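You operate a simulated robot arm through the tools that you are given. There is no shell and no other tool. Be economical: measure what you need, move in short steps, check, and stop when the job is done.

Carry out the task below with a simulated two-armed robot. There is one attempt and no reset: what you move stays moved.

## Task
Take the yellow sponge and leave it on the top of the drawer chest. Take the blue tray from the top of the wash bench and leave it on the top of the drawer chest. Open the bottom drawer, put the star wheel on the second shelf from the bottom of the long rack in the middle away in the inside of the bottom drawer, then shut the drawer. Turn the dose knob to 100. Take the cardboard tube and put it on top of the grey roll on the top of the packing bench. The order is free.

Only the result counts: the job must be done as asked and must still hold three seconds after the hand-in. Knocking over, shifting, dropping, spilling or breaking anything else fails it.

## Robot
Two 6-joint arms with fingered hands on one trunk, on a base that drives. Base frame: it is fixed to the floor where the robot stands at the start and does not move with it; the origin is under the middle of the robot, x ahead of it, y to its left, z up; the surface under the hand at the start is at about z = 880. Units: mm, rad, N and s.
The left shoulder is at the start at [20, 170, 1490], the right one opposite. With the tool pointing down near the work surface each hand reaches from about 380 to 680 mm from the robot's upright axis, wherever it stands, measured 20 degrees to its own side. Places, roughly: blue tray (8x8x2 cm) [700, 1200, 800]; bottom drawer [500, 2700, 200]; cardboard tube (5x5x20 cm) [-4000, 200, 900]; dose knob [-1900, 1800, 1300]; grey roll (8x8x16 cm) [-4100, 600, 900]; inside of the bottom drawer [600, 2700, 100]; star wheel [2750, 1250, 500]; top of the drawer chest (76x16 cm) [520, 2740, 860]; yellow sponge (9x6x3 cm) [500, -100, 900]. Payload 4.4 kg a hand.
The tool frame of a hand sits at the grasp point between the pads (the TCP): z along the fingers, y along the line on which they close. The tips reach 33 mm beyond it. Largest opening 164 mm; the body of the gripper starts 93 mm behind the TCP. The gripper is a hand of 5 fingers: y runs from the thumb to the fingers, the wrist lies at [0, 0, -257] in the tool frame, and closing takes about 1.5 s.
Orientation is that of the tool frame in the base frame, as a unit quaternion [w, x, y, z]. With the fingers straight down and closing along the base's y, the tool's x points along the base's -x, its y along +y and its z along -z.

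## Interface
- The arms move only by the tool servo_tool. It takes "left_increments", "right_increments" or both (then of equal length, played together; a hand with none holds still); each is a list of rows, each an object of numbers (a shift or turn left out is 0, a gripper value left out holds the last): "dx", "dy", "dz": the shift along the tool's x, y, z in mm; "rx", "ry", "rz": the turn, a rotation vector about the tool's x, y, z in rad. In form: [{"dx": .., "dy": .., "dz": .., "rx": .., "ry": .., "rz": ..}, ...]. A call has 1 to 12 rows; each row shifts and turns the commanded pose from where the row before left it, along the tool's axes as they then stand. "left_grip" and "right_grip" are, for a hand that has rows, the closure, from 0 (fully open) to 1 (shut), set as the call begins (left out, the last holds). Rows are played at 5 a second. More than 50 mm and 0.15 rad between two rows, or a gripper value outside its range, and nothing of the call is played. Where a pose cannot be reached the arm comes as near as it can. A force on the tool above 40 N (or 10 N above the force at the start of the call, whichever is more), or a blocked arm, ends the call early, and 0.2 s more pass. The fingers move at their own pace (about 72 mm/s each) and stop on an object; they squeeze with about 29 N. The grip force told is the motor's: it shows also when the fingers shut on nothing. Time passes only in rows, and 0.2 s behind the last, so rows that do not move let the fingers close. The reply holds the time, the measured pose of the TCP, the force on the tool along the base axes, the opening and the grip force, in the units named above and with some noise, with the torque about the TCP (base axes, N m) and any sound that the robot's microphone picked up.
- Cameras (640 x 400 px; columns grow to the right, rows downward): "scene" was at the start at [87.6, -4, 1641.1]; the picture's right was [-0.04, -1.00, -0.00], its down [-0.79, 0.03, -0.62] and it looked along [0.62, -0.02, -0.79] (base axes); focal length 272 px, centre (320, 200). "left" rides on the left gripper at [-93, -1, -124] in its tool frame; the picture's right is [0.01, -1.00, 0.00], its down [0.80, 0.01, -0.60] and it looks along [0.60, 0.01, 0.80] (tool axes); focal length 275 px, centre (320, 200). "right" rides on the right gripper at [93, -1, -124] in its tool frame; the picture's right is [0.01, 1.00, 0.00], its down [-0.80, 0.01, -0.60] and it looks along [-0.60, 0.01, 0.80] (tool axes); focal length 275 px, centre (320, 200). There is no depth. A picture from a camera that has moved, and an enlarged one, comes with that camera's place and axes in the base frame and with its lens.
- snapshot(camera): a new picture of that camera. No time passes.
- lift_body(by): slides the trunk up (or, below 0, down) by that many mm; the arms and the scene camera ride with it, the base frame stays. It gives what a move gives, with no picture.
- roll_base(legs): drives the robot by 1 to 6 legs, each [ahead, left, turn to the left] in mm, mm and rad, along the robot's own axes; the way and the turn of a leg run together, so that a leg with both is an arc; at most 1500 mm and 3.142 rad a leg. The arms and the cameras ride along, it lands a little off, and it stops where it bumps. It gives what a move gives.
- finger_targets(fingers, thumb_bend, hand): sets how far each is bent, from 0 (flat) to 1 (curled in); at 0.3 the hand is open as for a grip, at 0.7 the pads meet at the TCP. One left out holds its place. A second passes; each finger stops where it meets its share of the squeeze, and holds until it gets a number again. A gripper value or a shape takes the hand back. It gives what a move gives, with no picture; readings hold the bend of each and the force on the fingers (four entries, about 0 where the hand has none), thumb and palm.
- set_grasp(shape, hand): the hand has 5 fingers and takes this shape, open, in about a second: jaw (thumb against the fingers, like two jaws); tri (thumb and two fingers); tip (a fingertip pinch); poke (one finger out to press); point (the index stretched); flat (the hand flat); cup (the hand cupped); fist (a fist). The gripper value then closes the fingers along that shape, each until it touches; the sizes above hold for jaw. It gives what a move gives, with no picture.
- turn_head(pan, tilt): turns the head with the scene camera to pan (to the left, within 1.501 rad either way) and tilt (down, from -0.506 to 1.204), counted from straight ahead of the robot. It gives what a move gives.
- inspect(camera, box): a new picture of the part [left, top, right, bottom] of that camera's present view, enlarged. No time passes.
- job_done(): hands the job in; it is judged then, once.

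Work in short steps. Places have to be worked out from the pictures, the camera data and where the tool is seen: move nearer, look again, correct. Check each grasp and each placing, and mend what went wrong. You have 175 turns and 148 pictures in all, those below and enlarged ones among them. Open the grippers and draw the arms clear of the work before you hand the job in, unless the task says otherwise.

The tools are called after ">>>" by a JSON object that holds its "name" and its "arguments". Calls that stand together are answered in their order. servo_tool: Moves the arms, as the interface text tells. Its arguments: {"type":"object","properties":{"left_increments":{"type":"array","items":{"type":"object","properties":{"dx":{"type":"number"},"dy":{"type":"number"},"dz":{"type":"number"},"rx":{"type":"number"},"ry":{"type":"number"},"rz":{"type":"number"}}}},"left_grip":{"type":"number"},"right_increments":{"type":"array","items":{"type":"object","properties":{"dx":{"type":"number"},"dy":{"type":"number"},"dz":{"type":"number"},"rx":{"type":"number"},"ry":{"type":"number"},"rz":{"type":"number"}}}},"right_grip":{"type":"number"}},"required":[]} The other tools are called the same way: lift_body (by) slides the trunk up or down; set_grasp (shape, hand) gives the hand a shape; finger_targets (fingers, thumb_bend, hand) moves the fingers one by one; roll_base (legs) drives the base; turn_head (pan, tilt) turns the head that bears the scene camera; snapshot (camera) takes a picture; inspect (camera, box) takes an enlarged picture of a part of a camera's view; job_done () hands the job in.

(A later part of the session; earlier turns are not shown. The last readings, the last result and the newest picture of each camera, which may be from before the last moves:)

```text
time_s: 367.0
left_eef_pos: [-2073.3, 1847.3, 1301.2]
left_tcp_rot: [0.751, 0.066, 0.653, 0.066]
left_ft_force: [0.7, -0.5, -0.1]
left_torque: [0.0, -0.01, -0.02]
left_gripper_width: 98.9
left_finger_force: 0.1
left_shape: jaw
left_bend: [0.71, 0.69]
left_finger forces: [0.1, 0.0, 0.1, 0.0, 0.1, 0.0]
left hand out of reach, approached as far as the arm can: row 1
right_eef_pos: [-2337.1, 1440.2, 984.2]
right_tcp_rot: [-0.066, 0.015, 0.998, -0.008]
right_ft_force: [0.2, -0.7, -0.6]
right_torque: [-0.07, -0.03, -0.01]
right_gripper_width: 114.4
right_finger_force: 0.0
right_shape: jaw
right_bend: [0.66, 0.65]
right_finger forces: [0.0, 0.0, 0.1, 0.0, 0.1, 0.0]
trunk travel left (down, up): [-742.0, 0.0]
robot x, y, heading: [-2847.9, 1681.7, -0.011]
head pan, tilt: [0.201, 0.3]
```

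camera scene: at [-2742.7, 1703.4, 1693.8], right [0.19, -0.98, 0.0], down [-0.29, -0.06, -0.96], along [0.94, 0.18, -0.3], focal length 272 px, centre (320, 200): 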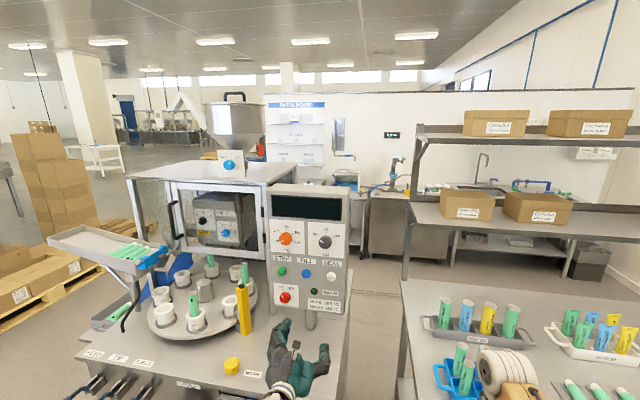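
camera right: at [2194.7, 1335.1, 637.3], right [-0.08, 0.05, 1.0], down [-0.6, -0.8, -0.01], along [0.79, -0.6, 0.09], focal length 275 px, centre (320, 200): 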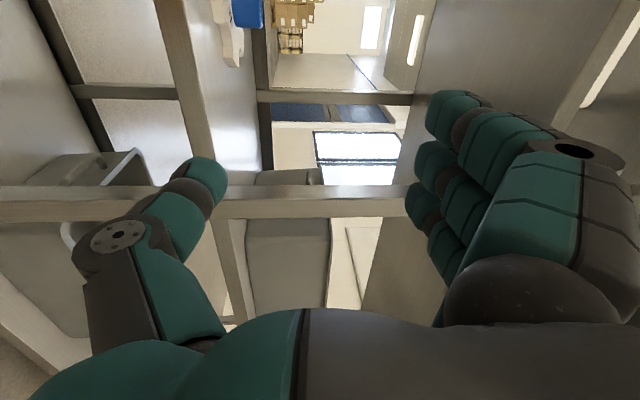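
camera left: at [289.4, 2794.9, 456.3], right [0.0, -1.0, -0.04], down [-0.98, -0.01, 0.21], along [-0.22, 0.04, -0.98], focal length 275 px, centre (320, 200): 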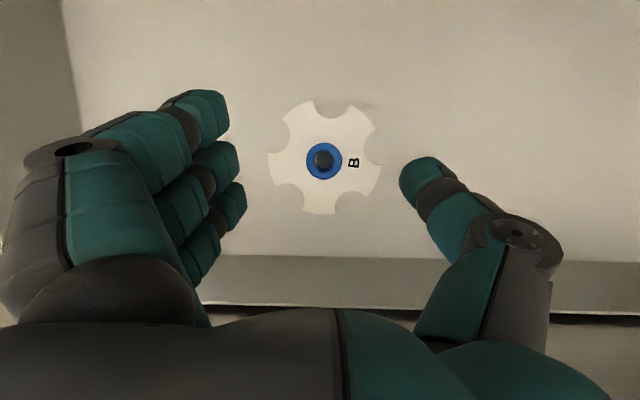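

I level the pitch and look through the left camera.

>>> {"name": "servo_tool", "arguments": {"left_increments": [{"ry": 0.138}, {"rz": -0.1}, {"rz": -0.085}, {}]}}

>>> {"name": "snapshot", "arguments": {"camera": "left"}}

```text
time_s: 368.0
left_eef_pos: [-2072.2, 1845.2, 1301.5]
left_tcp_rot: [0.708, -0.005, 0.707, 0.004]
left_ft_force: [0.2, 0.3, 0.0]
left_torque: [0.0, 0.01, 0.02]
left_gripper_width: 98.5
left_finger_force: 0.0
left_shape: jaw
left_bend: [0.71, 0.69]
left_finger forces: [0.1, 0.0, 0.0, 0.0, 0.0, 0.0]
right_eef_pos: [-2335.2, 1439.5, 983.5]
right_tcp_rot: [-0.066, 0.016, 0.998, -0.009]
right_ft_force: [0.5, -0.8, -0.5]
right_torque: [0.03, -0.03, 0.0]
right_gripper_width: 114.5
right_finger_force: 0.0
right_shape: jaw
right_bend: [0.66, 0.65]
right_finger forces: [0.0, 0.0, 0.1, 0.1, 0.1, 0.1]
trunk travel left (down, up): [-742.0, 0.0]
robot x, y, heading: [-2845.4, 1684.8, -0.003]
head pan, tilt: [0.201, 0.3]
```

```text
31 pictures are left
camera left: at [-2194.7, 1841.3, 1393.3], right [0.01, -1.0, -0.01], down [-0.6, 0.0, -0.8], along [0.8, 0.02, -0.6], focal length 275 px, centre (320, 200)
```

left: 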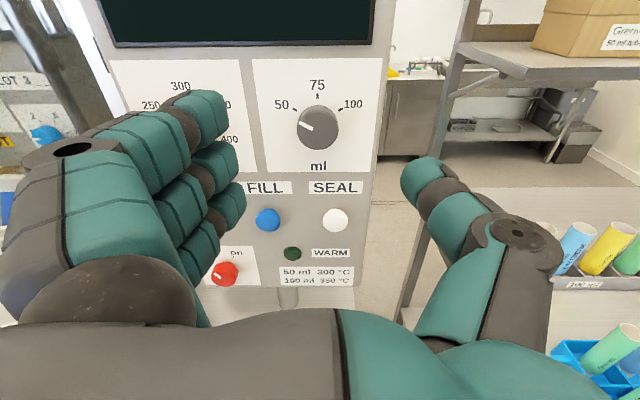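

Knob located at about (−1903, 1850, 1275). I align height, roll the hand −60° to allow a 120° turn, and look again.

>>> {"name": "servo_tool", "arguments": {"left_increments": [{"dx": 13, "dy": 3}, {"dx": 13, "dy": 2}, {"rz": -0.15}, {"rz": -0.15}, {"rz": -0.15}, {"rz": -0.15}, {"rz": -0.15}, {"rz": -0.15}, {"rz": -0.15}, {}], "left_grip": 0.45}}

>>> {"name": "roll_base", "arguments": {"legs": [[110, 0, 0]]}}

>>> {"name": "snapshot", "arguments": {"camera": "left"}}

```text
time_s: 370.2
left_eef_pos: [-2071.4, 1849.9, 1273.5]
left_tcp_rot: [0.615, -0.358, 0.609, -0.351]
left_ft_force: [-0.2, 0.3, 0.3]
left_torque: [-0.01, -0.03, 0.01]
left_gripper_width: 91.0
left_finger_force: 0.0
left_shape: jaw
left_bend: [0.72, 0.7]
left_finger forces: [0.0, 0.0, 0.1, 0.1, 0.0, 0.0]
right_eef_pos: [-2336.5, 1439.7, 983.8]
right_tcp_rot: [-0.066, 0.015, 0.998, -0.009]
right_ft_force: [0.8, -0.1, -0.5]
right_torque: [0.0, -0.01, 0.01]
right_gripper_width: 114.5
right_finger_force: 0.1
right_shape: jaw
right_bend: [0.66, 0.65]
right_finger forces: [0.0, 0.1, 0.0, 0.1, 0.0, 0.0]
trunk travel left (down, up): [-742.0, 0.0]
robot x, y, heading: [-2845.5, 1683.0, -0.005]
head pan, tilt: [0.201, 0.3]
```

```text
time_s: 371.4
left_eef_pos: [-1960.8, 1851.5, 1273.5]
left_tcp_rot: [0.615, -0.359, 0.609, -0.349]
left_ft_force: [0.8, -0.4, 0.3]
left_torque: [0.0, -0.01, -0.01]
left_gripper_width: 91.3
left_finger_force: 0.1
left_shape: jaw
left_bend: [0.72, 0.7]
left_finger forces: [0.0, 0.1, 0.0, 0.1, 0.1, 0.0]
right_eef_pos: [-2226.4, 1439.8, 983.4]
right_tcp_rot: [-0.067, 0.013, 0.998, -0.009]
right_ft_force: [0.0, -0.6, -1.1]
right_torque: [-0.04, 0.03, -0.01]
right_gripper_width: 114.3
right_finger_force: 0.1
right_shape: jaw
right_bend: [0.66, 0.65]
right_finger forces: [0.1, 0.0, 0.0, 0.0, 0.0, 0.0]
trunk travel left (down, up): [-742.0, 0.0]
robot x, y, heading: [-2737.4, 1682.4, -0.003]
head pan, tilt: [0.201, 0.3]
```

```text
30 pictures are left
camera left: at [-2084.8, 1928.1, 1319.9], right [0.01, -0.51, 0.86], down [-0.59, -0.7, -0.41], along [0.81, -0.5, -0.3], focal length 275 px, centre (320, 200)
```

left: 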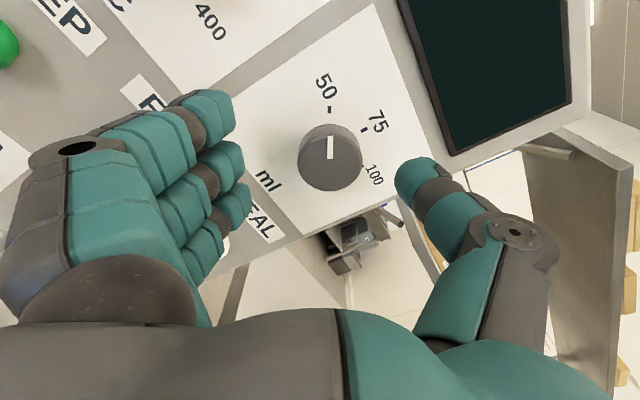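

I correct 6 mm toward the thumb and advance 38 mm.

>>> {"name": "servo_tool", "arguments": {"left_increments": [{"dx": 2, "dy": -6}, {}]}}

>>> {"name": "roll_base", "arguments": {"legs": [[38, 0, 0]]}}

>>> {"name": "snapshot", "arguments": {"camera": "left"}}

```text
time_s: 372.0
left_eef_pos: [-1961.6, 1846.4, 1277.4]
left_tcp_rot: [0.615, -0.359, 0.609, -0.349]
left_ft_force: [0.3, 0.5, 0.8]
left_torque: [-0.02, -0.01, -0.02]
left_gripper_width: 91.4
left_finger_force: 0.1
left_shape: jaw
left_bend: [0.72, 0.7]
left_finger forces: [0.1, 0.0, 0.0, 0.0, 0.1, 0.0]
right_eef_pos: [-2225.4, 1440.4, 983.8]
right_tcp_rot: [-0.067, 0.013, 0.998, -0.008]
right_ft_force: [0.1, -0.3, -0.1]
right_torque: [0.01, 0.04, 0.01]
right_gripper_width: 114.3
right_finger_force: 0.0
right_shape: jaw
right_bend: [0.66, 0.65]
right_finger forces: [0.1, 0.1, 0.0, 0.1, 0.0, 0.0]
trunk travel left (down, up): [-742.0, 0.0]
robot x, y, heading: [-2738.7, 1686.8, -0.003]
head pan, tilt: [0.201, 0.3]
```

```text
time_s: 372.9
left_eef_pos: [-1931.6, 1847.3, 1276.5]
left_tcp_rot: [0.615, -0.36, 0.607, -0.352]
left_ft_force: [-7.4, -0.5, 1.1]
left_torque: [0.05, -0.17, -0.27]
left_gripper_width: 90.7
left_finger_force: 0.0
left_shape: jaw
left_bend: [0.72, 0.71]
left_finger forces: [0.0, 0.0, 0.0, 2.0, 5.5, 0.1]
right_eef_pos: [-2192.7, 1439.5, 984.2]
right_tcp_rot: [-0.066, 0.014, 0.998, -0.01]
right_ft_force: [0.2, 0.0, 0.0]
right_torque: [0.0, -0.02, 0.04]
right_gripper_width: 114.3
right_finger_force: 0.0
right_shape: jaw
right_bend: [0.66, 0.65]
right_finger forces: [0.1, 0.0, 0.1, 0.0, 0.0, 0.0]
trunk travel left (down, up): [-742.0, 0.0]
robot x, y, heading: [-2705.0, 1688.3, -0.005]
head pan, tilt: [0.201, 0.3]
stopped in leg 1: the force on the tool passed its limit at 146 N (the readings are from after the stop); the commanded pose is now the measured one
```

```text
29 pictures are left
camera left: at [-2056.1, 1923.6, 1323.3], right [0.01, -0.51, 0.86], down [-0.59, -0.7, -0.41], along [0.81, -0.5, -0.3], focal length 275 px, centre (320, 200)
```

left: 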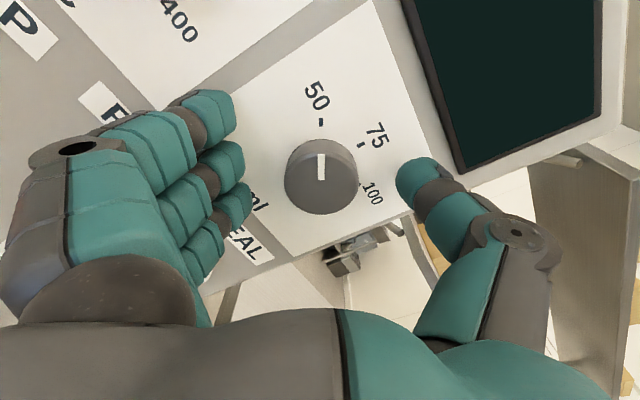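

Tips touched the panel (x≈−1898). I back 5 mm, centre, and close on the knob.

>>> {"name": "servo_tool", "arguments": {"left_increments": [{"dz": -5}, {"dx": -5}, {}]}}

>>> {"name": "servo_tool", "arguments": {"left_increments": [{}, {}, {}, {}, {}, {}], "left_grip": 0.9}}

>>> {"name": "snapshot", "arguments": {"camera": "left"}}

```text
time_s: 373.8
left_eef_pos: [-1936.2, 1851.7, 1277.8]
left_tcp_rot: [0.615, -0.361, 0.608, -0.348]
left_ft_force: [0.1, -0.6, -0.5]
left_torque: [-0.01, 0.01, 0.01]
left_gripper_width: 90.4
left_finger_force: 0.1
left_shape: jaw
left_bend: [0.72, 0.71]
left_finger forces: [0.0, 0.0, 0.0, 0.1, 0.0, 0.1]
right_eef_pos: [-2192.9, 1439.2, 983.8]
right_tcp_rot: [-0.066, 0.014, 0.998, -0.008]
right_ft_force: [-0.9, -0.2, -0.2]
right_torque: [0.0, -0.03, -0.01]
right_gripper_width: 114.3
right_finger_force: 0.1
right_shape: jaw
right_bend: [0.66, 0.65]
right_finger forces: [0.0, 0.0, 0.0, 0.0, 0.0, 0.0]
trunk travel left (down, up): [-742.0, 0.0]
robot x, y, heading: [-2704.1, 1686.3, -0.001]
head pan, tilt: [0.201, 0.3]
```

```text
time_s: 375.1
left_eef_pos: [-1936.0, 1854.0, 1274.3]
left_tcp_rot: [0.612, -0.363, 0.61, -0.349]
left_ft_force: [-6.3, 5.6, -15.1]
left_torque: [0.17, 0.45, 0.18]
left_gripper_width: 30.2
left_finger_force: 28.7
left_shape: jaw
left_bend: [0.7, 0.76]
left_finger forces: [0.1, 10.2, 30.0, 0.0, 24.8, 0.0]
right_eef_pos: [-2192.1, 1440.0, 984.5]
right_tcp_rot: [-0.067, 0.014, 0.998, -0.009]
right_ft_force: [0.1, -0.1, -0.2]
right_torque: [-0.01, 0.01, 0.0]
right_gripper_width: 114.5
right_finger_force: 0.1
right_shape: jaw
right_bend: [0.66, 0.65]
right_finger forces: [0.0, 0.1, 0.0, 0.0, 0.0, 0.0]
trunk travel left (down, up): [-742.0, 0.0]
robot x, y, heading: [-2704.6, 1686.1, -0.005]
head pan, tilt: [0.201, 0.3]
```

```text
28 pictures are left
camera left: at [-2059.5, 1930.3, 1321.1], right [0.01, -0.5, 0.86], down [-0.59, -0.7, -0.4], along [0.81, -0.5, -0.31], focal length 275 px, centre (320, 200)
```

left: 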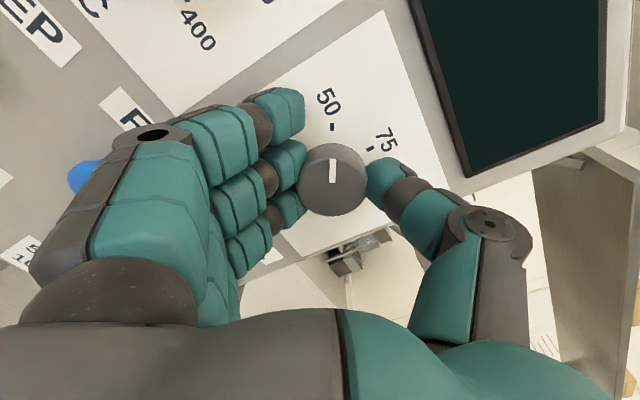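

Knob is held. I turn +60° clockwise first.

>>> {"name": "servo_tool", "arguments": {"left_increments": [{"rz": 0.15}, {"rz": 0.15}, {"rz": 0.15}, {"rz": 0.15}, {"rz": 0.15}, {"rz": 0.15}, {"rz": 0.15}, {}]}}

>>> {"name": "snapshot", "arguments": {"camera": "left"}}

```text
time_s: 376.9
left_eef_pos: [-1937.0, 1855.6, 1280.3]
left_tcp_rot: [0.709, -0.009, 0.705, 0.005]
left_ft_force: [-3.3, 21.6, -2.6]
left_torque: [0.01, 0.07, 0.73]
left_gripper_width: 29.4
left_finger_force: 29.1
left_shape: jaw
left_bend: [0.7, 0.76]
left_finger forces: [0.0, 11.9, 33.7, 0.0, 22.6, 0.1]
right_eef_pos: [-2191.9, 1442.2, 985.2]
right_tcp_rot: [-0.065, 0.014, 0.998, -0.011]
right_ft_force: [0.1, -0.2, 0.3]
right_torque: [-0.01, 0.04, -0.02]
right_gripper_width: 114.5
right_finger_force: 0.0
right_shape: jaw
right_bend: [0.66, 0.65]
right_finger forces: [0.0, 0.0, 0.0, 0.0, 0.0, 0.0]
trunk travel left (down, up): [-742.0, 0.0]
robot x, y, heading: [-2706.9, 1684.9, -0.007]
head pan, tilt: [0.201, 0.3]
```

```text
27 pictures are left
camera left: at [-2058.7, 1851.5, 1372.5], right [0.02, -1.0, -0.01], down [-0.6, 0.0, -0.8], along [0.8, 0.02, -0.6], focal length 275 px, centre (320, 200)
```

left: 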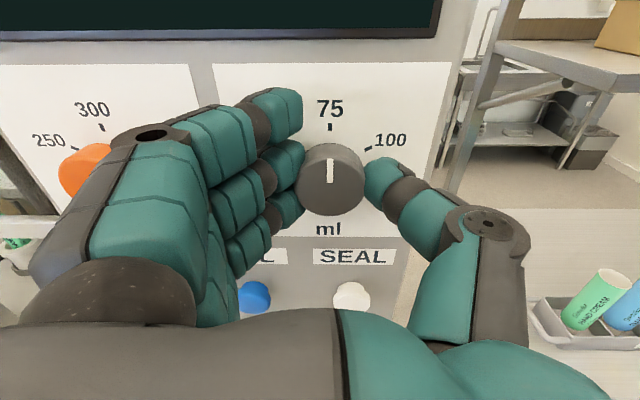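

The knob follows: now at 75. I relieve the side force and turn another 60°.

>>> {"name": "servo_tool", "arguments": {"left_increments": [{"dy": 3}, {"rz": 0.15}, {"rz": 0.15}, {"rz": 0.15}, {"rz": 0.15}, {"rz": 0.15}, {"rz": 0.15}, {"rz": 0.15}, {}]}}

>>> {"name": "snapshot", "arguments": {"camera": "left"}}

```text
time_s: 378.9
left_eef_pos: [-1935.3, 1852.1, 1286.2]
left_tcp_rot: [0.614, 0.347, 0.61, 0.36]
left_ft_force: [10.8, -0.9, 23.5]
left_torque: [-0.07, -0.79, 0.11]
left_gripper_width: 29.2
left_finger_force: 28.5
left_shape: jaw
left_bend: [0.7, 0.76]
left_finger forces: [0.0, 15.4, 27.5, 0.1, 21.5, 0.0]
right_eef_pos: [-2192.3, 1438.1, 985.2]
right_tcp_rot: [-0.066, 0.014, 0.998, -0.008]
right_ft_force: [0.4, 0.8, -0.2]
right_torque: [0.03, 0.0, 0.03]
right_gripper_width: 114.6
right_finger_force: 0.0
right_shape: jaw
right_bend: [0.66, 0.65]
right_finger forces: [0.1, 0.0, 0.0, 0.1, 0.0, 0.0]
trunk travel left (down, up): [-742.0, 0.0]
robot x, y, heading: [-2703.1, 1685.0, -0.006]
head pan, tilt: [0.201, 0.3]
```

```text
26 pictures are left
camera left: at [-2058.5, 1768.5, 1328.1], right [0.02, -0.49, -0.87], down [-0.6, 0.69, -0.4], along [0.8, 0.53, -0.28], focal length 275 px, centre (320, 200)
```

left: 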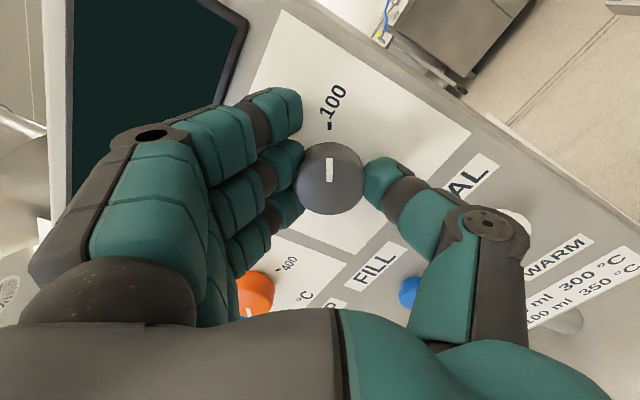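

The mark points at 100. I release, back away and verify.

>>> {"name": "servo_tool", "arguments": {"left_increments": [{}, {}, {}, {}, {}], "left_grip": 0.4}}

>>> {"name": "roll_base", "arguments": {"legs": [[-350, 0, 0]]}}

>>> {"name": "inspect", "arguments": {"camera": "scene", "box": [230, 170, 350, 270]}}

```text
time_s: 380.1
left_eef_pos: [-1936.8, 1853.3, 1277.9]
left_tcp_rot: [0.61, 0.348, 0.616, 0.357]
left_ft_force: [0.2, 0.5, 0.0]
left_torque: [0.02, 0.0, 0.02]
left_gripper_width: 97.8
left_finger_force: 0.1
left_shape: jaw
left_bend: [0.71, 0.69]
left_finger forces: [0.0, 0.1, 0.1, 0.1, 0.1, 0.0]
right_eef_pos: [-2192.4, 1438.7, 985.1]
right_tcp_rot: [-0.066, 0.013, 0.998, -0.009]
right_ft_force: [-0.8, 0.2, 0.0]
right_torque: [0.01, 0.02, -0.04]
right_gripper_width: 114.3
right_finger_force: 0.1
right_shape: jaw
right_bend: [0.66, 0.65]
right_finger forces: [0.0, 0.1, 0.0, 0.1, 0.0, 0.0]
trunk travel left (down, up): [-742.0, 0.0]
robot x, y, heading: [-2703.6, 1686.7, -0.003]
head pan, tilt: [0.201, 0.3]
```

```text
time_s: 382.4
left_eef_pos: [-2295.9, 1859.2, 1278.0]
left_tcp_rot: [0.609, 0.346, 0.616, 0.36]
left_ft_force: [0.4, -0.4, -0.3]
left_torque: [0.0, 0.02, -0.02]
left_gripper_width: 97.4
left_finger_force: 0.0
left_shape: jaw
left_bend: [0.71, 0.69]
left_finger forces: [0.1, 0.1, 0.1, 0.0, 0.1, 0.0]
right_eef_pos: [-2548.2, 1442.9, 985.4]
right_tcp_rot: [-0.066, 0.011, 0.998, -0.008]
right_ft_force: [-0.1, 0.2, 0.3]
right_torque: [0.0, -0.02, 0.0]
right_gripper_width: 114.4
right_finger_force: 0.1
right_shape: jaw
right_bend: [0.66, 0.65]
right_finger forces: [0.0, 0.1, 0.0, 0.0, 0.0, 0.0]
trunk travel left (down, up): [-742.0, 0.0]
robot x, y, heading: [-3062.5, 1688.2, 0.003]
head pan, tilt: [0.201, 0.3]
```

```text
4.00 times, centred on (290, 220) of scene
camera zoom: at [-2958.6, 1703.7, 1693.8], right [0.2, -0.98, 0.0], down [-0.29, -0.06, -0.96], along [0.94, 0.19, -0.3], focal length 1086 px, centre (440, 120)
```

zoom: 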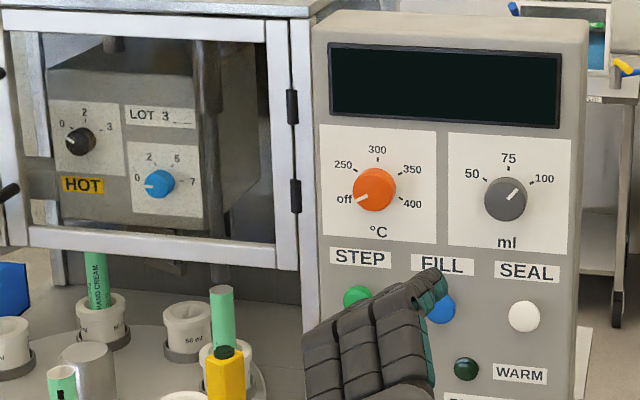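

I zoom more closely on the pointer.

>>> {"name": "inspect", "arguments": {"camera": "scene", "box": [285, 195, 335, 235]}}

```text
10.00 times, centred on (310, 215) of scene
camera zoom: at [-2958.6, 1703.7, 1693.8], right [0.2, -0.98, 0.0], down [-0.29, -0.06, -0.96], along [0.94, 0.19, -0.3], focal length 2715 px, centre (420, 50)
```

zoom: 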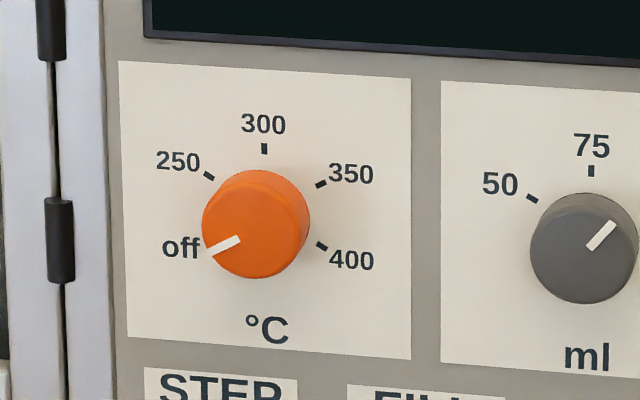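

On release the knob slipped back to about 45°. I'll regrip: roll the hand to 45°, return, and release without side load this time.

>>> {"name": "servo_tool", "arguments": {"left_increments": [{"rz": -0.13}, {"rz": -0.13}, {}]}}

>>> {"name": "roll_base", "arguments": {"legs": [[335, 0, 0]]}}

>>> {"name": "snapshot", "arguments": {"camera": "left"}}

```text
time_s: 383.2
left_eef_pos: [-2295.8, 1857.5, 1278.6]
left_tcp_rot: [0.65, 0.263, 0.657, 0.278]
left_ft_force: [0.3, 0.4, 0.2]
left_torque: [0.02, -0.04, 0.0]
left_gripper_width: 97.4
left_finger_force: 0.1
left_shape: jaw
left_bend: [0.71, 0.69]
left_finger forces: [0.0, 0.0, 0.0, 0.0, 0.1, 0.1]
right_eef_pos: [-2546.6, 1442.9, 983.0]
right_tcp_rot: [-0.066, 0.011, 0.998, -0.01]
right_ft_force: [-0.1, -0.4, 0.6]
right_torque: [0.02, 0.01, -0.01]
right_gripper_width: 114.2
right_finger_force: 0.2
right_shape: jaw
right_bend: [0.66, 0.65]
right_finger forces: [0.0, 0.0, 0.1, 0.0, 0.0, 0.0]
trunk travel left (down, up): [-742.0, 0.0]
robot x, y, heading: [-3063.5, 1683.6, 0.001]
head pan, tilt: [0.201, 0.3]
```

```text
time_s: 385.5
left_eef_pos: [-1955.9, 1852.2, 1278.4]
left_tcp_rot: [0.651, 0.266, 0.656, 0.275]
left_ft_force: [0.5, -0.3, -0.3]
left_torque: [-0.02, -0.02, -0.02]
left_gripper_width: 97.5
left_finger_force: 0.0
left_shape: jaw
left_bend: [0.71, 0.69]
left_finger forces: [0.0, 0.1, 0.1, 0.0, 0.1, 0.0]
right_eef_pos: [-2211.4, 1439.3, 983.3]
right_tcp_rot: [-0.066, 0.015, 0.998, -0.01]
right_ft_force: [-0.9, 0.5, -0.2]
right_torque: [-0.02, 0.05, 0.0]
right_gripper_width: 114.4
right_finger_force: 0.1
right_shape: jaw
right_bend: [0.66, 0.65]
right_finger forces: [0.1, 0.0, 0.0, 0.1, 0.1, 0.1]
trunk travel left (down, up): [-742.0, 0.0]
robot x, y, heading: [-2724.8, 1684.3, -0.0]
head pan, tilt: [0.201, 0.3]
```

```text
23 pictures are left
camera left: at [-2076.9, 1784.3, 1342.1], right [0.01, -0.7, -0.72], down [-0.61, 0.56, -0.56], along [0.79, 0.44, -0.42], focal length 275 px, centre (320, 200)
```

left: 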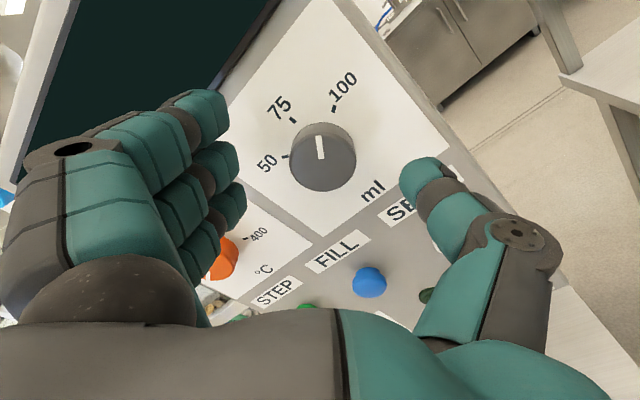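

The pointer is ~15° short of 100. I centre, advance, and grip again.

>>> {"name": "servo_tool", "arguments": {"left_increments": [{"dx": -4, "dy": -2, "dz": 9}, {"dz": 9}, {}]}}

>>> {"name": "servo_tool", "arguments": {"left_increments": [{}, {}, {}, {}, {}, {}], "left_grip": 0.9}}

>>> {"name": "servo_tool", "arguments": {"left_increments": [{"rz": 0.1}, {"rz": 0.1}, {"rz": 0.1}, {}]}}

>>> {"name": "snapshot", "arguments": {"camera": "left"}}

```text
time_s: 386.3
left_eef_pos: [-1938.3, 1850.9, 1281.1]
left_tcp_rot: [0.652, 0.265, 0.655, 0.276]
left_ft_force: [0.3, 0.7, -0.7]
left_torque: [0.01, -0.02, 0.04]
left_gripper_width: 97.6
left_finger_force: 0.1
left_shape: jaw
left_bend: [0.71, 0.69]
left_finger forces: [0.1, 0.0, 0.0, 0.0, 0.1, 0.0]
right_eef_pos: [-2211.9, 1439.4, 985.3]
right_tcp_rot: [-0.066, 0.014, 0.998, -0.008]
right_ft_force: [-0.7, -0.2, 0.3]
right_torque: [0.0, -0.02, 0.0]
right_gripper_width: 114.5
right_finger_force: 0.1
right_shape: jaw
right_bend: [0.66, 0.65]
right_finger forces: [0.1, 0.0, 0.0, 0.1, 0.1, 0.0]
trunk travel left (down, up): [-742.0, 0.0]
robot x, y, heading: [-2726.5, 1685.3, -0.007]
head pan, tilt: [0.201, 0.3]
```

```text
time_s: 387.7
left_eef_pos: [-1938.5, 1852.3, 1283.9]
left_tcp_rot: [0.653, 0.264, 0.654, 0.278]
left_ft_force: [1.1, 14.3, 12.3]
left_torque: [0.03, -0.43, 0.53]
left_gripper_width: 28.3
left_finger_force: 28.6
left_shape: jaw
left_bend: [0.7, 0.76]
left_finger forces: [0.0, 17.1, 25.4, 0.0, 23.7, 0.0]
right_eef_pos: [-2212.3, 1440.2, 985.6]
right_tcp_rot: [-0.066, 0.014, 0.998, -0.009]
right_ft_force: [0.2, 0.6, -0.3]
right_torque: [0.04, -0.02, 0.0]
right_gripper_width: 114.6
right_finger_force: 0.1
right_shape: jaw
right_bend: [0.66, 0.65]
right_finger forces: [0.0, 0.0, 0.1, 0.0, 0.0, 0.1]
trunk travel left (down, up): [-742.0, 0.0]
robot x, y, heading: [-2724.4, 1682.7, -0.006]
head pan, tilt: [0.201, 0.3]
```

```text
time_s: 388.7
left_eef_pos: [-1939.2, 1850.3, 1282.5]
left_tcp_rot: [0.604, 0.361, 0.606, 0.37]
left_ft_force: [6.5, 11.5, 20.3]
left_torque: [0.01, -0.76, 0.4]
left_gripper_width: 28.1
left_finger_force: 29.4
left_shape: jaw
left_bend: [0.7, 0.76]
left_finger forces: [0.0, 18.3, 26.9, 0.0, 22.0, 0.0]
right_eef_pos: [-2212.9, 1439.9, 985.0]
right_tcp_rot: [-0.065, 0.014, 0.998, -0.01]
right_ft_force: [1.2, 0.3, 1.0]
right_torque: [-0.03, 0.0, 0.0]
right_gripper_width: 114.4
right_finger_force: 0.1
right_shape: jaw
right_bend: [0.66, 0.65]
right_finger forces: [0.1, 0.0, 0.0, 0.1, 0.0, 0.0]
trunk travel left (down, up): [-742.0, 0.0]
robot x, y, heading: [-2724.3, 1688.3, -0.005]
head pan, tilt: [0.201, 0.3]
```

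```text
22 pictures are left
camera left: at [-2060.5, 1765.5, 1324.6], right [0.01, -0.46, -0.89], down [-0.61, 0.7, -0.37], along [0.79, 0.55, -0.27], focal length 275 px, centre (320, 200)
```

left: 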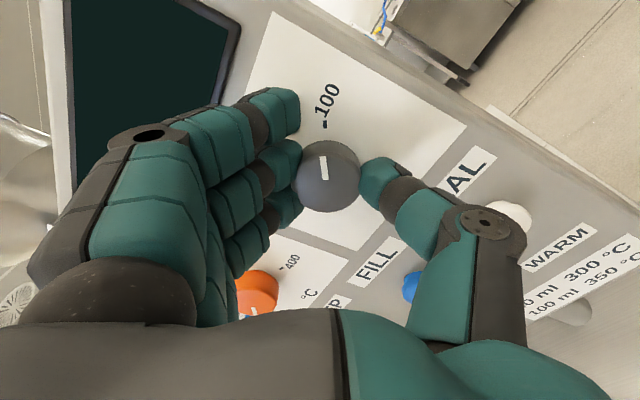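

About 8° short. I relieve the side load (7 mm along the closing axis) and turn a little more.

>>> {"name": "servo_tool", "arguments": {"left_increments": [{"dy": 4}, {"dy": 3}, {"rz": 0.09}, {"rz": 0.08}, {}]}}

>>> {"name": "inspect", "arguments": {"camera": "left", "box": [260, 60, 400, 230]}}

```text
time_s: 389.9
left_eef_pos: [-1938.9, 1851.6, 1285.9]
left_tcp_rot: [0.57, 0.41, 0.576, 0.419]
left_ft_force: [-2.2, -5.2, 3.6]
left_torque: [-0.9, -0.19, -0.05]
left_gripper_width: 28.8
left_finger_force: 29.0
left_shape: jaw
left_bend: [0.7, 0.76]
left_finger forces: [0.0, 22.4, 12.2, 0.0, 29.9, 0.0]
right_eef_pos: [-2213.0, 1437.9, 984.1]
right_tcp_rot: [-0.066, 0.014, 0.998, -0.009]
right_ft_force: [0.0, 0.8, -0.3]
right_torque: [-0.01, 0.01, 0.01]
right_gripper_width: 114.5
right_finger_force: 0.1
right_shape: jaw
right_bend: [0.66, 0.65]
right_finger forces: [0.0, 0.0, 0.1, 0.1, 0.0, 0.0]
trunk travel left (down, up): [-742.0, 0.0]
robot x, y, heading: [-2723.4, 1684.0, -0.007]
head pan, tilt: [0.201, 0.3]
```

```text
2.35 times, centred on (330, 145) of left
camera zoom: at [-2059.9, 1760.2, 1312.8], right [0.0, -0.3, -0.95], down [-0.61, 0.75, -0.24], along [0.79, 0.58, -0.18], focal length 648 px, centre (296, 329)
```

zoom: 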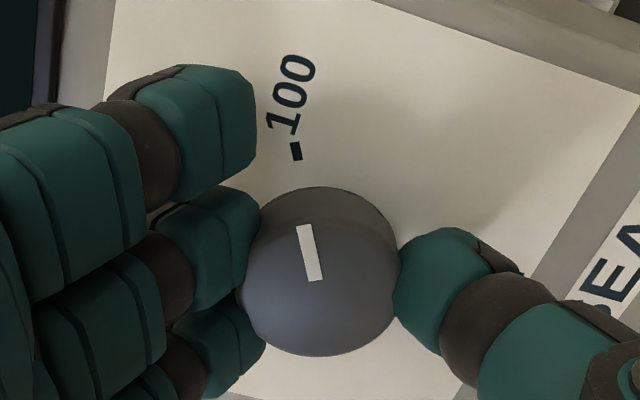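

The turn now meets a stop torque with the mark at about 100, side load near zero. I release and back off to verify.

>>> {"name": "servo_tool", "arguments": {"left_increments": [{}, {}, {}, {}, {}], "left_grip": 0.4}}

>>> {"name": "inspect", "arguments": {"camera": "left", "box": [240, 60, 400, 230]}}

```text
time_s: 391.1
left_eef_pos: [-1937.9, 1853.6, 1285.8]
left_tcp_rot: [0.568, 0.411, 0.575, 0.421]
left_ft_force: [-0.5, -0.6, -0.9]
left_torque: [0.01, 0.02, 0.01]
left_gripper_width: 97.4
left_finger_force: 0.0
left_shape: jaw
left_bend: [0.71, 0.69]
left_finger forces: [0.0, 0.0, 0.0, 0.0, 0.0, 0.0]
right_eef_pos: [-2211.5, 1438.5, 985.0]
right_tcp_rot: [-0.066, 0.015, 0.998, -0.009]
right_ft_force: [-0.1, 0.1, 0.2]
right_torque: [-0.02, 0.0, 0.01]
right_gripper_width: 114.6
right_finger_force: 0.1
right_shape: jaw
right_bend: [0.66, 0.65]
right_finger forces: [0.0, 0.0, 0.1, 0.0, 0.0, 0.0]
trunk travel left (down, up): [-742.0, 0.0]
robot x, y, heading: [-2722.8, 1685.9, -0.003]
head pan, tilt: [0.201, 0.3]
```

```text
2.35 times, centred on (320, 145) of left
camera zoom: at [-2058.9, 1761.4, 1313.1], right [0.01, -0.3, -0.95], down [-0.61, 0.75, -0.24], along [0.79, 0.59, -0.18], focal length 648 px, centre (320, 329)
```

zoom: 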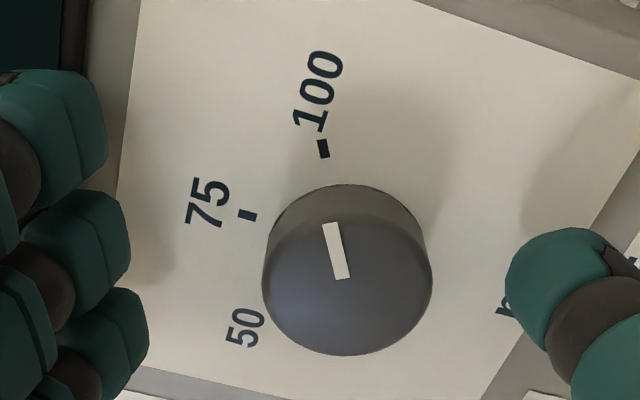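

The pointer is aligned with the 100 tick. Now the tube: I back off, turn round and look toward the packing bench.

>>> {"name": "roll_base", "arguments": {"legs": [[-380, 0, 0], [0, 0, 3.14]]}}

>>> {"name": "turn_head", "arguments": {"pan": 0.85, "tilt": 0.45}}

>>> {"name": "snapshot", "arguments": {"camera": "scene"}}

```text
time_s: 400.1
left_eef_pos: [-3901.6, 1587.6, 1289.8]
left_tcp_rot: [-0.392, -0.559, 0.429, 0.591]
left_ft_force: [-1.6, 6.8, 0.3]
left_torque: [0.03, 0.0, 0.7]
left_gripper_width: 98.6
left_finger_force: 0.0
left_shape: jaw
left_bend: [0.71, 0.69]
left_finger forces: [0.1, 0.0, 0.0, 0.0, 0.1, 7.4]
right_eef_pos: [-3598.0, 1973.6, 984.1]
right_tcp_rot: [-0.006, 0.996, -0.05, 0.067]
right_ft_force: [0.8, -1.2, -0.7]
right_torque: [0.04, 0.0, 0.01]
right_gripper_width: 114.4
right_finger_force: 0.1
right_shape: jaw
right_bend: [0.66, 0.65]
right_finger forces: [0.0, 0.1, 0.1, 0.1, 0.1, 0.0]
trunk travel left (down, up): [-742.0, 0.0]
robot x, y, heading: [-3103.4, 1690.8, 3.059]
head pan, tilt: [0.201, 0.3]
stopped in leg 2: the force on the tool passed its limit at 62 N (the readings are from after the stop); the commanded pose is now the measured one
```

```text
time_s: 401.2
left_eef_pos: [-3901.9, 1588.3, 1290.7]
left_tcp_rot: [-0.395, -0.558, 0.429, 0.59]
left_ft_force: [-1.8, 6.9, 1.0]
left_torque: [-0.05, -0.08, 0.68]
left_gripper_width: 98.4
left_finger_force: 0.0
left_shape: jaw
left_bend: [0.71, 0.69]
left_finger forces: [0.0, 0.1, 0.0, 0.0, 0.0, 7.6]
right_eef_pos: [-3598.3, 1973.4, 985.0]
right_tcp_rot: [-0.005, 0.996, -0.051, 0.066]
right_ft_force: [0.0, -0.5, -0.3]
right_torque: [0.02, 0.03, -0.01]
right_gripper_width: 114.6
right_finger_force: 0.0
right_shape: jaw
right_bend: [0.66, 0.65]
right_finger forces: [0.1, 0.0, 0.0, 0.0, 0.0, 0.0]
trunk travel left (down, up): [-742.0, 0.0]
robot x, y, heading: [-3106.8, 1689.1, 3.064]
head pan, tilt: [0.85, 0.45]
```

```text
19 pictures are left
camera scene: at [-3181.2, 1626.3, 1679.9], right [-0.7, 0.72, 0.0], down [0.31, 0.3, -0.9], along [-0.65, -0.63, -0.43], focal length 272 px, centre (320, 200)
```

scene: 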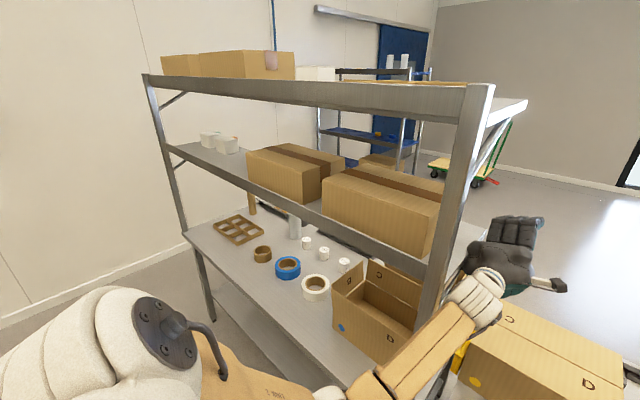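

The left palm brushed the bench post at the end of the turn; the bench itself looks undisturbed. I turn back, retreat, and then reconfigure: left hand to pointing down and tucked, right hand to pointing forward (tube at ≈(−3990, 225), roll at ≈(−4020, 640), both standing under a shelf).

>>> {"name": "roll_base", "arguments": {"legs": [[0, 0, -0.3], [-350, 0, 0]]}}

>>> {"name": "servo_tool", "arguments": {"left_increments": [{"rz": -0.14}, {"rz": -0.14}, {"rz": -0.14}, {"rz": -0.14}, {"rz": -0.14}, {"rz": -0.14}, {"rz": -0.14}, {"rz": -0.14}, {"rz": -0.13}, {}], "right_increments": [{"dx": -30}, {"dx": -30}, {"dx": -30}, {"ry": -0.15}, {"ry": -0.15}, {"ry": -0.15}, {"ry": -0.15}, {"ry": -0.15}, {"ry": -0.15}, {}]}}

```text
time_s: 404.4
left_eef_pos: [-3565.9, 1696.9, 1291.0]
left_tcp_rot: [-0.3, -0.487, 0.509, 0.643]
left_ft_force: [0.6, -0.9, -0.4]
left_torque: [0.03, -0.01, 0.0]
left_gripper_width: 98.4
left_finger_force: 0.1
left_shape: jaw
left_bend: [0.71, 0.69]
left_finger forces: [0.1, 0.1, 0.1, 0.1, 0.0, 0.1]
right_eef_pos: [-3161.2, 1973.4, 984.4]
right_tcp_rot: [0.003, 0.978, -0.2, 0.066]
right_ft_force: [-0.7, -1.0, -0.1]
right_torque: [0.0, 0.03, 0.01]
right_gripper_width: 114.3
right_finger_force: 0.0
right_shape: jaw
right_bend: [0.66, 0.65]
right_finger forces: [0.0, 0.1, 0.0, 0.1, 0.0, 0.0]
trunk travel left (down, up): [-742.0, 0.0]
robot x, y, heading: [-2778.5, 1556.7, 2.76]
head pan, tilt: [0.85, 0.45]
```

```text
time_s: 406.6
left_eef_pos: [-3568.0, 1696.2, 1288.4]
left_tcp_rot: [0.134, -0.693, 0.127, 0.697]
left_ft_force: [0.1, 0.6, -0.2]
left_torque: [-0.01, 0.01, 0.01]
left_gripper_width: 98.6
left_finger_force: 0.1
left_shape: jaw
left_bend: [0.71, 0.69]
left_finger forces: [0.0, 0.0, 0.1, 0.1, 0.0, 0.0]
right_eef_pos: [-3244.1, 2010.5, 973.0]
right_tcp_rot: [-0.084, 0.908, -0.182, -0.367]
right_ft_force: [-0.3, -0.1, -0.6]
right_torque: [0.0, 0.01, -0.01]
right_gripper_width: 114.3
right_finger_force: 0.0
right_shape: jaw
right_bend: [0.66, 0.65]
right_finger forces: [0.1, 0.0, 0.0, 0.0, 0.0, 0.0]
trunk travel left (down, up): [-742.0, 0.0]
robot x, y, heading: [-2774.8, 1557.1, 2.765]
head pan, tilt: [0.85, 0.45]
```

Continue: right hand to fully forward, left hand lowered and drawn back.

>>> {"name": "servo_tool", "arguments": {"left_increments": [{"dx": 35, "dz": -10}, {"dx": 35, "dz": -10}, {"dx": 35, "dz": -10}, {"dx": 35, "dz": -10}, {"dx": 35, "dz": -10}, {"dx": 35, "dz": -10}, {"dx": 30, "dz": -8}, {"ry": 0.14}, {"ry": 0.14}, {"ry": 0.14}, {"ry": 0.14}, {"ry": 0.14}], "right_increments": [{"ry": -0.135}, {"ry": -0.135}, {"ry": -0.135}, {"ry": -0.135}, {"ry": -0.135}, {"ry": -0.13}, {}, {}, {}, {}, {}, {}]}}

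>>> {"name": "servo_tool", "arguments": {"left_increments": [{"ry": 0.14}, {"ry": 0.14}, {"ry": 0.14}, {"ry": 0.14}, {"ry": 0.14}, {"ry": 0.14}, {}]}}

```text
time_s: 409.2
left_eef_pos: [-3512.7, 1656.3, 1052.2]
left_tcp_rot: [-0.08, 0.806, -0.118, -0.574]
left_ft_force: [0.7, -0.5, 0.6]
left_torque: [0.03, 0.03, -0.01]
left_gripper_width: 98.6
left_finger_force: 0.1
left_shape: jaw
left_bend: [0.71, 0.69]
left_finger forces: [0.0, 0.0, 0.0, 0.0, 0.0, 0.0]
left hand out of reach, approached as far as the arm can: row 8, 9, 10, 11
right_eef_pos: [-3243.8, 2009.3, 972.4]
right_tcp_rot: [-0.149, 0.693, -0.136, -0.692]
right_ft_force: [-1.0, -0.9, 0.4]
right_torque: [-0.01, 0.05, -0.06]
right_gripper_width: 114.1
right_finger_force: 0.1
right_shape: jaw
right_bend: [0.66, 0.65]
right_finger forces: [0.0, 0.1, 0.0, 0.1, 0.0, 0.0]
trunk travel left (down, up): [-742.0, 0.0]
robot x, y, heading: [-2776.9, 1562.8, 2.759]
head pan, tilt: [0.85, 0.45]
```

```text
time_s: 410.8
left_eef_pos: [-3418.3, 1717.4, 1037.2]
left_tcp_rot: [-0.012, 0.968, -0.138, -0.208]
left_ft_force: [-0.4, 0.5, -0.3]
left_torque: [0.03, 0.02, -0.02]
left_gripper_width: 98.6
left_finger_force: 0.1
left_shape: jaw
left_bend: [0.71, 0.69]
left_finger forces: [0.0, 0.0, 0.0, 0.0, 0.0, 0.1]
left hand out of reach, approached as far as the arm can: row 3, 4, 5, 6
right_eef_pos: [-3242.9, 2009.1, 971.4]
right_tcp_rot: [-0.148, 0.694, -0.136, -0.692]
right_ft_force: [0.0, 0.3, 0.3]
right_torque: [-0.01, 0.01, -0.01]
right_gripper_width: 114.4
right_finger_force: 0.1
right_shape: jaw
right_bend: [0.66, 0.65]
right_finger forces: [0.0, 0.1, 0.1, 0.1, 0.1, 0.0]
trunk travel left (down, up): [-742.0, 0.0]
robot x, y, heading: [-2775.6, 1553.1, 2.759]
head pan, tilt: [0.85, 0.45]
```

Now tuck the left hand back and outward, and meanwhile keep the right forward.

>>> {"name": "servo_tool", "arguments": {"left_increments": [{"dx": 20, "dy": 35, "dz": 15}, {"dx": 25, "dy": 35, "dz": 10}, {"dx": 27, "dy": 33, "dz": 6}, {"dx": 27, "dy": 33, "dz": 6}, {"dx": 27, "dy": 33, "dz": 6}, {"dx": 27, "dy": 33, "dz": 4}, {"dx": 27, "dy": 33, "dz": 4}, {"dx": 27, "dy": 27, "dz": 3}, {}]}}

>>> {"name": "lift_body", "arguments": {"by": -200}}

```text
time_s: 413.0
left_eef_pos: [-3249.0, 1470.4, 928.4]
left_tcp_rot: [0.038, 0.961, -0.168, -0.217]
left_ft_force: [0.7, -0.5, -0.6]
left_torque: [-0.01, 0.05, -0.01]
left_gripper_width: 98.5
left_finger_force: 0.0
left_shape: jaw
left_bend: [0.71, 0.69]
left_finger forces: [0.1, 0.0, 0.1, 0.0, 0.0, 0.0]
left hand out of reach, approached as far as the arm can: row 1, 2, 3, 4, 5, 6, 7, 8
right_eef_pos: [-3243.4, 2007.4, 972.2]
right_tcp_rot: [-0.149, 0.693, -0.136, -0.692]
right_ft_force: [0.3, 0.3, 1.3]
right_torque: [-0.01, 0.01, -0.02]
right_gripper_width: 114.5
right_finger_force: 0.0
right_shape: jaw
right_bend: [0.66, 0.65]
right_finger forces: [0.1, 0.1, 0.0, 0.0, 0.0, 0.0]
trunk travel left (down, up): [-742.0, 0.0]
robot x, y, heading: [-2773.7, 1558.8, 2.755]
head pan, tilt: [0.85, 0.45]
stopped in row 9 (left hand): the arm was blocked; the commanded pose is now the measured one
```

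```text
time_s: 415.2
left_eef_pos: [-3250.1, 1469.3, 727.5]
left_tcp_rot: [0.038, 0.961, -0.168, -0.217]
left_ft_force: [-0.5, -0.7, -0.6]
left_torque: [0.01, -0.01, 0.0]
left_gripper_width: 99.0
left_finger_force: 0.0
left_shape: jaw
left_bend: [0.71, 0.69]
left_finger forces: [0.0, 0.0, 0.0, 0.0, 0.1, 0.0]
right_eef_pos: [-3243.3, 2008.3, 772.9]
right_tcp_rot: [-0.148, 0.693, -0.135, -0.692]
right_ft_force: [1.1, -0.1, 0.6]
right_torque: [0.01, -0.02, -0.02]
right_gripper_width: 114.5
right_finger_force: 0.1
right_shape: jaw
right_bend: [0.66, 0.65]
right_finger forces: [0.1, 0.0, 0.0, 0.1, 0.0, 0.0]
trunk travel left (down, up): [-542.0, 200.0]
robot x, y, heading: [-2779.2, 1558.9, 2.757]
head pan, tilt: [0.85, 0.45]
```

I raise and stretch the right hand to tube height, then drive round to a pose angled at the tube, clear of the bench post.

>>> {"name": "servo_tool", "arguments": {"right_increments": [{"dx": -30, "dz": 30}, {"dx": -30, "dz": 30}, {"dx": -30, "dz": 30}, {"dx": -30, "dz": 30}, {"dx": -30, "dz": 30}, {"dx": -27, "dz": 30}, {}]}}

>>> {"name": "roll_base", "arguments": {"legs": [[-433, 859, 0], [0, 0, 0.783], [224, 87, 0]]}}

>>> {"name": "turn_head", "arguments": {"pan": 0.0, "tilt": 0.35}}

>>> {"name": "snapshot", "arguments": {"camera": "scene"}}

>>> {"name": "snapshot", "arguments": {"camera": "right"}}

```text
time_s: 416.8
left_eef_pos: [-3249.9, 1469.8, 727.4]
left_tcp_rot: [0.039, 0.961, -0.168, -0.217]
left_ft_force: [0.3, -0.6, -0.5]
left_torque: [-0.01, 0.01, -0.01]
left_gripper_width: 98.6
left_finger_force: 0.1
left_shape: jaw
left_bend: [0.71, 0.69]
left_finger forces: [0.1, 0.0, 0.1, 0.1, 0.1, 0.0]
right_eef_pos: [-3411.4, 2075.9, 947.0]
right_tcp_rot: [0.149, -0.691, 0.134, 0.694]
right_ft_force: [0.1, -0.4, 0.4]
right_torque: [0.02, 0.0, -0.01]
right_gripper_width: 114.4
right_finger_force: 0.0
right_shape: jaw
right_bend: [0.66, 0.65]
right_finger forces: [0.0, 0.0, 0.1, 0.0, 0.0, 0.1]
trunk travel left (down, up): [-542.0, 200.0]
robot x, y, heading: [-2776.1, 1556.6, 2.756]
head pan, tilt: [0.85, 0.45]
```

```text
time_s: 425.1
left_eef_pos: [-3165.3, 63.6, 726.8]
left_tcp_rot: [0.114, 0.956, 0.193, -0.189]
left_ft_force: [0.3, -0.1, 0.6]
left_torque: [0.02, -0.05, 0.01]
left_gripper_width: 98.8
left_finger_force: 0.1
left_shape: jaw
left_bend: [0.71, 0.69]
left_finger forces: [0.1, 0.0, 0.0, 0.0, 0.0, 0.1]
right_eef_pos: [-3695.3, 400.8, 947.0]
right_tcp_rot: [-0.114, -0.693, -0.127, 0.7]
right_ft_force: [0.0, -0.1, -0.8]
right_torque: [-0.03, 0.02, -0.01]
right_gripper_width: 114.4
right_finger_force: 0.1
right_shape: jaw
right_bend: [0.66, 0.65]
right_finger forces: [0.0, 0.1, 0.0, 0.1, 0.0, 0.1]
trunk travel left (down, up): [-542.0, 200.0]
robot x, y, heading: [-2877.4, 447.8, -2.78]
head pan, tilt: [0.85, 0.45]
```

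```text
time_s: 426.3
left_eef_pos: [-3164.8, 63.5, 727.6]
left_tcp_rot: [0.115, 0.956, 0.193, -0.188]
left_ft_force: [-0.4, 0.0, 0.3]
left_torque: [0.0, 0.02, 0.04]
left_gripper_width: 98.7
left_finger_force: 0.1
left_shape: jaw
left_bend: [0.71, 0.69]
left_finger forces: [0.0, 0.0, 0.0, 0.0, 0.0, 0.1]
right_eef_pos: [-3695.0, 402.0, 947.1]
right_tcp_rot: [-0.114, -0.693, -0.127, 0.701]
right_ft_force: [0.2, 0.7, 0.6]
right_torque: [-0.01, -0.02, 0.01]
right_gripper_width: 114.5
right_finger_force: 0.0
right_shape: jaw
right_bend: [0.66, 0.65]
right_finger forces: [0.0, 0.0, 0.0, 0.0, 0.0, 0.1]
trunk travel left (down, up): [-542.0, 200.0]
robot x, y, heading: [-2880.3, 450.9, -2.777]
head pan, tilt: [0.0, 0.351]
```

```text
18 pictures are left
camera scene: at [-2975.7, 409.3, 1488.9], right [-0.36, 0.93, 0.0], down [0.32, 0.12, -0.94], along [-0.88, -0.33, -0.34], focal length 272 px, centre (320, 200)
```

scene: 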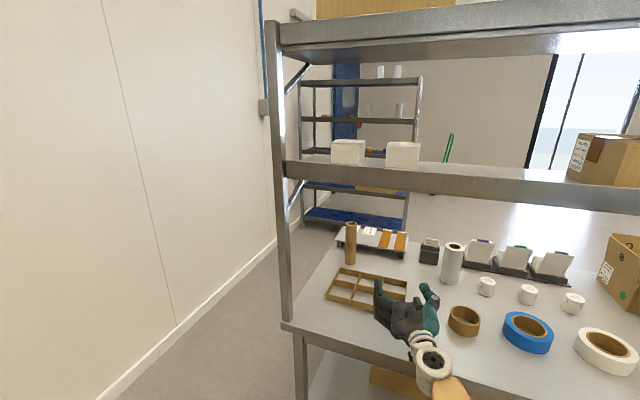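

```text
17 pictures are left
camera right: at [-3579.6, 444.5, 854.2], right [0.34, -0.94, -0.03], down [0.58, 0.18, 0.8], along [-0.74, -0.28, 0.61], focal length 275 px, centre (320, 200)
```

right: 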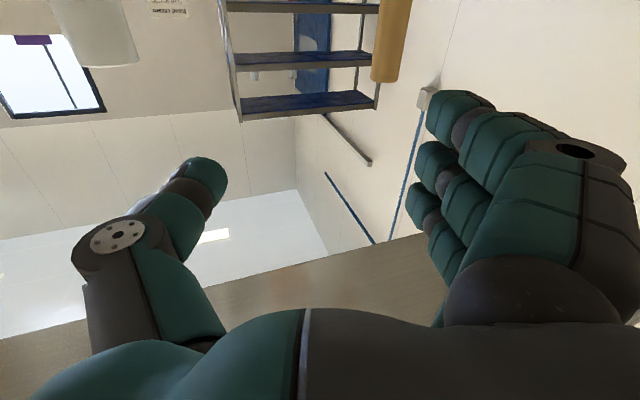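

Tube is at about (−4028, 159), bench z≈800; roll at (−4038, 575), top ≈960. I shift 117 mm left and advance 300 mm, then check.

>>> {"name": "roll_base", "arguments": {"legs": [[0, 117, 0], [290, 0, 0]]}}

>>> {"name": "snapshot", "arguments": {"camera": "right"}}

```text
time_s: 429.1
left_eef_pos: [-3397.5, -146.3, 727.0]
left_tcp_rot: [0.115, 0.957, 0.189, -0.188]
left_ft_force: [-0.7, 0.4, -0.3]
left_torque: [0.01, -0.07, 0.0]
left_gripper_width: 98.5
left_finger_force: 0.0
left_shape: jaw
left_bend: [0.71, 0.69]
left_finger forces: [0.1, 0.0, 0.0, 0.0, 0.1, 0.0]
right_eef_pos: [-3923.4, 196.9, 946.2]
right_tcp_rot: [-0.112, -0.694, -0.123, 0.7]
right_ft_force: [-0.3, 0.1, -0.1]
right_torque: [-0.04, 0.04, -0.01]
right_gripper_width: 114.7
right_finger_force: 0.1
right_shape: jaw
right_bend: [0.66, 0.65]
right_finger forces: [0.1, 0.1, 0.0, 0.0, 0.0, 0.1]
trunk travel left (down, up): [-542.0, 200.0]
robot x, y, heading: [-3106.4, 235.5, -2.786]
head pan, tilt: [0.0, 0.351]
```

```text
16 pictures are left
camera right: at [-3807.9, 239.0, 853.5], right [0.33, -0.94, -0.03], down [0.58, 0.17, 0.8], along [-0.75, -0.28, 0.6], focal length 275 px, centre (320, 200)
```

right: 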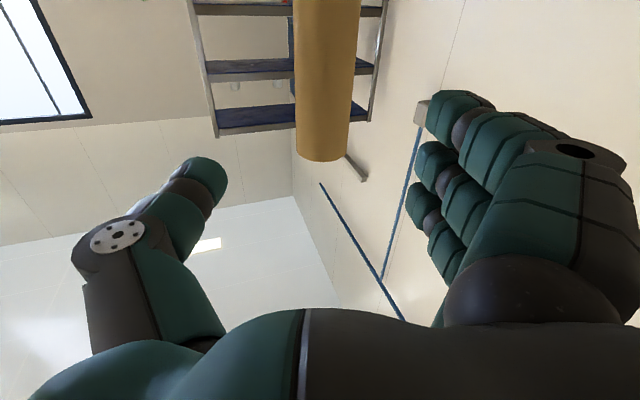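

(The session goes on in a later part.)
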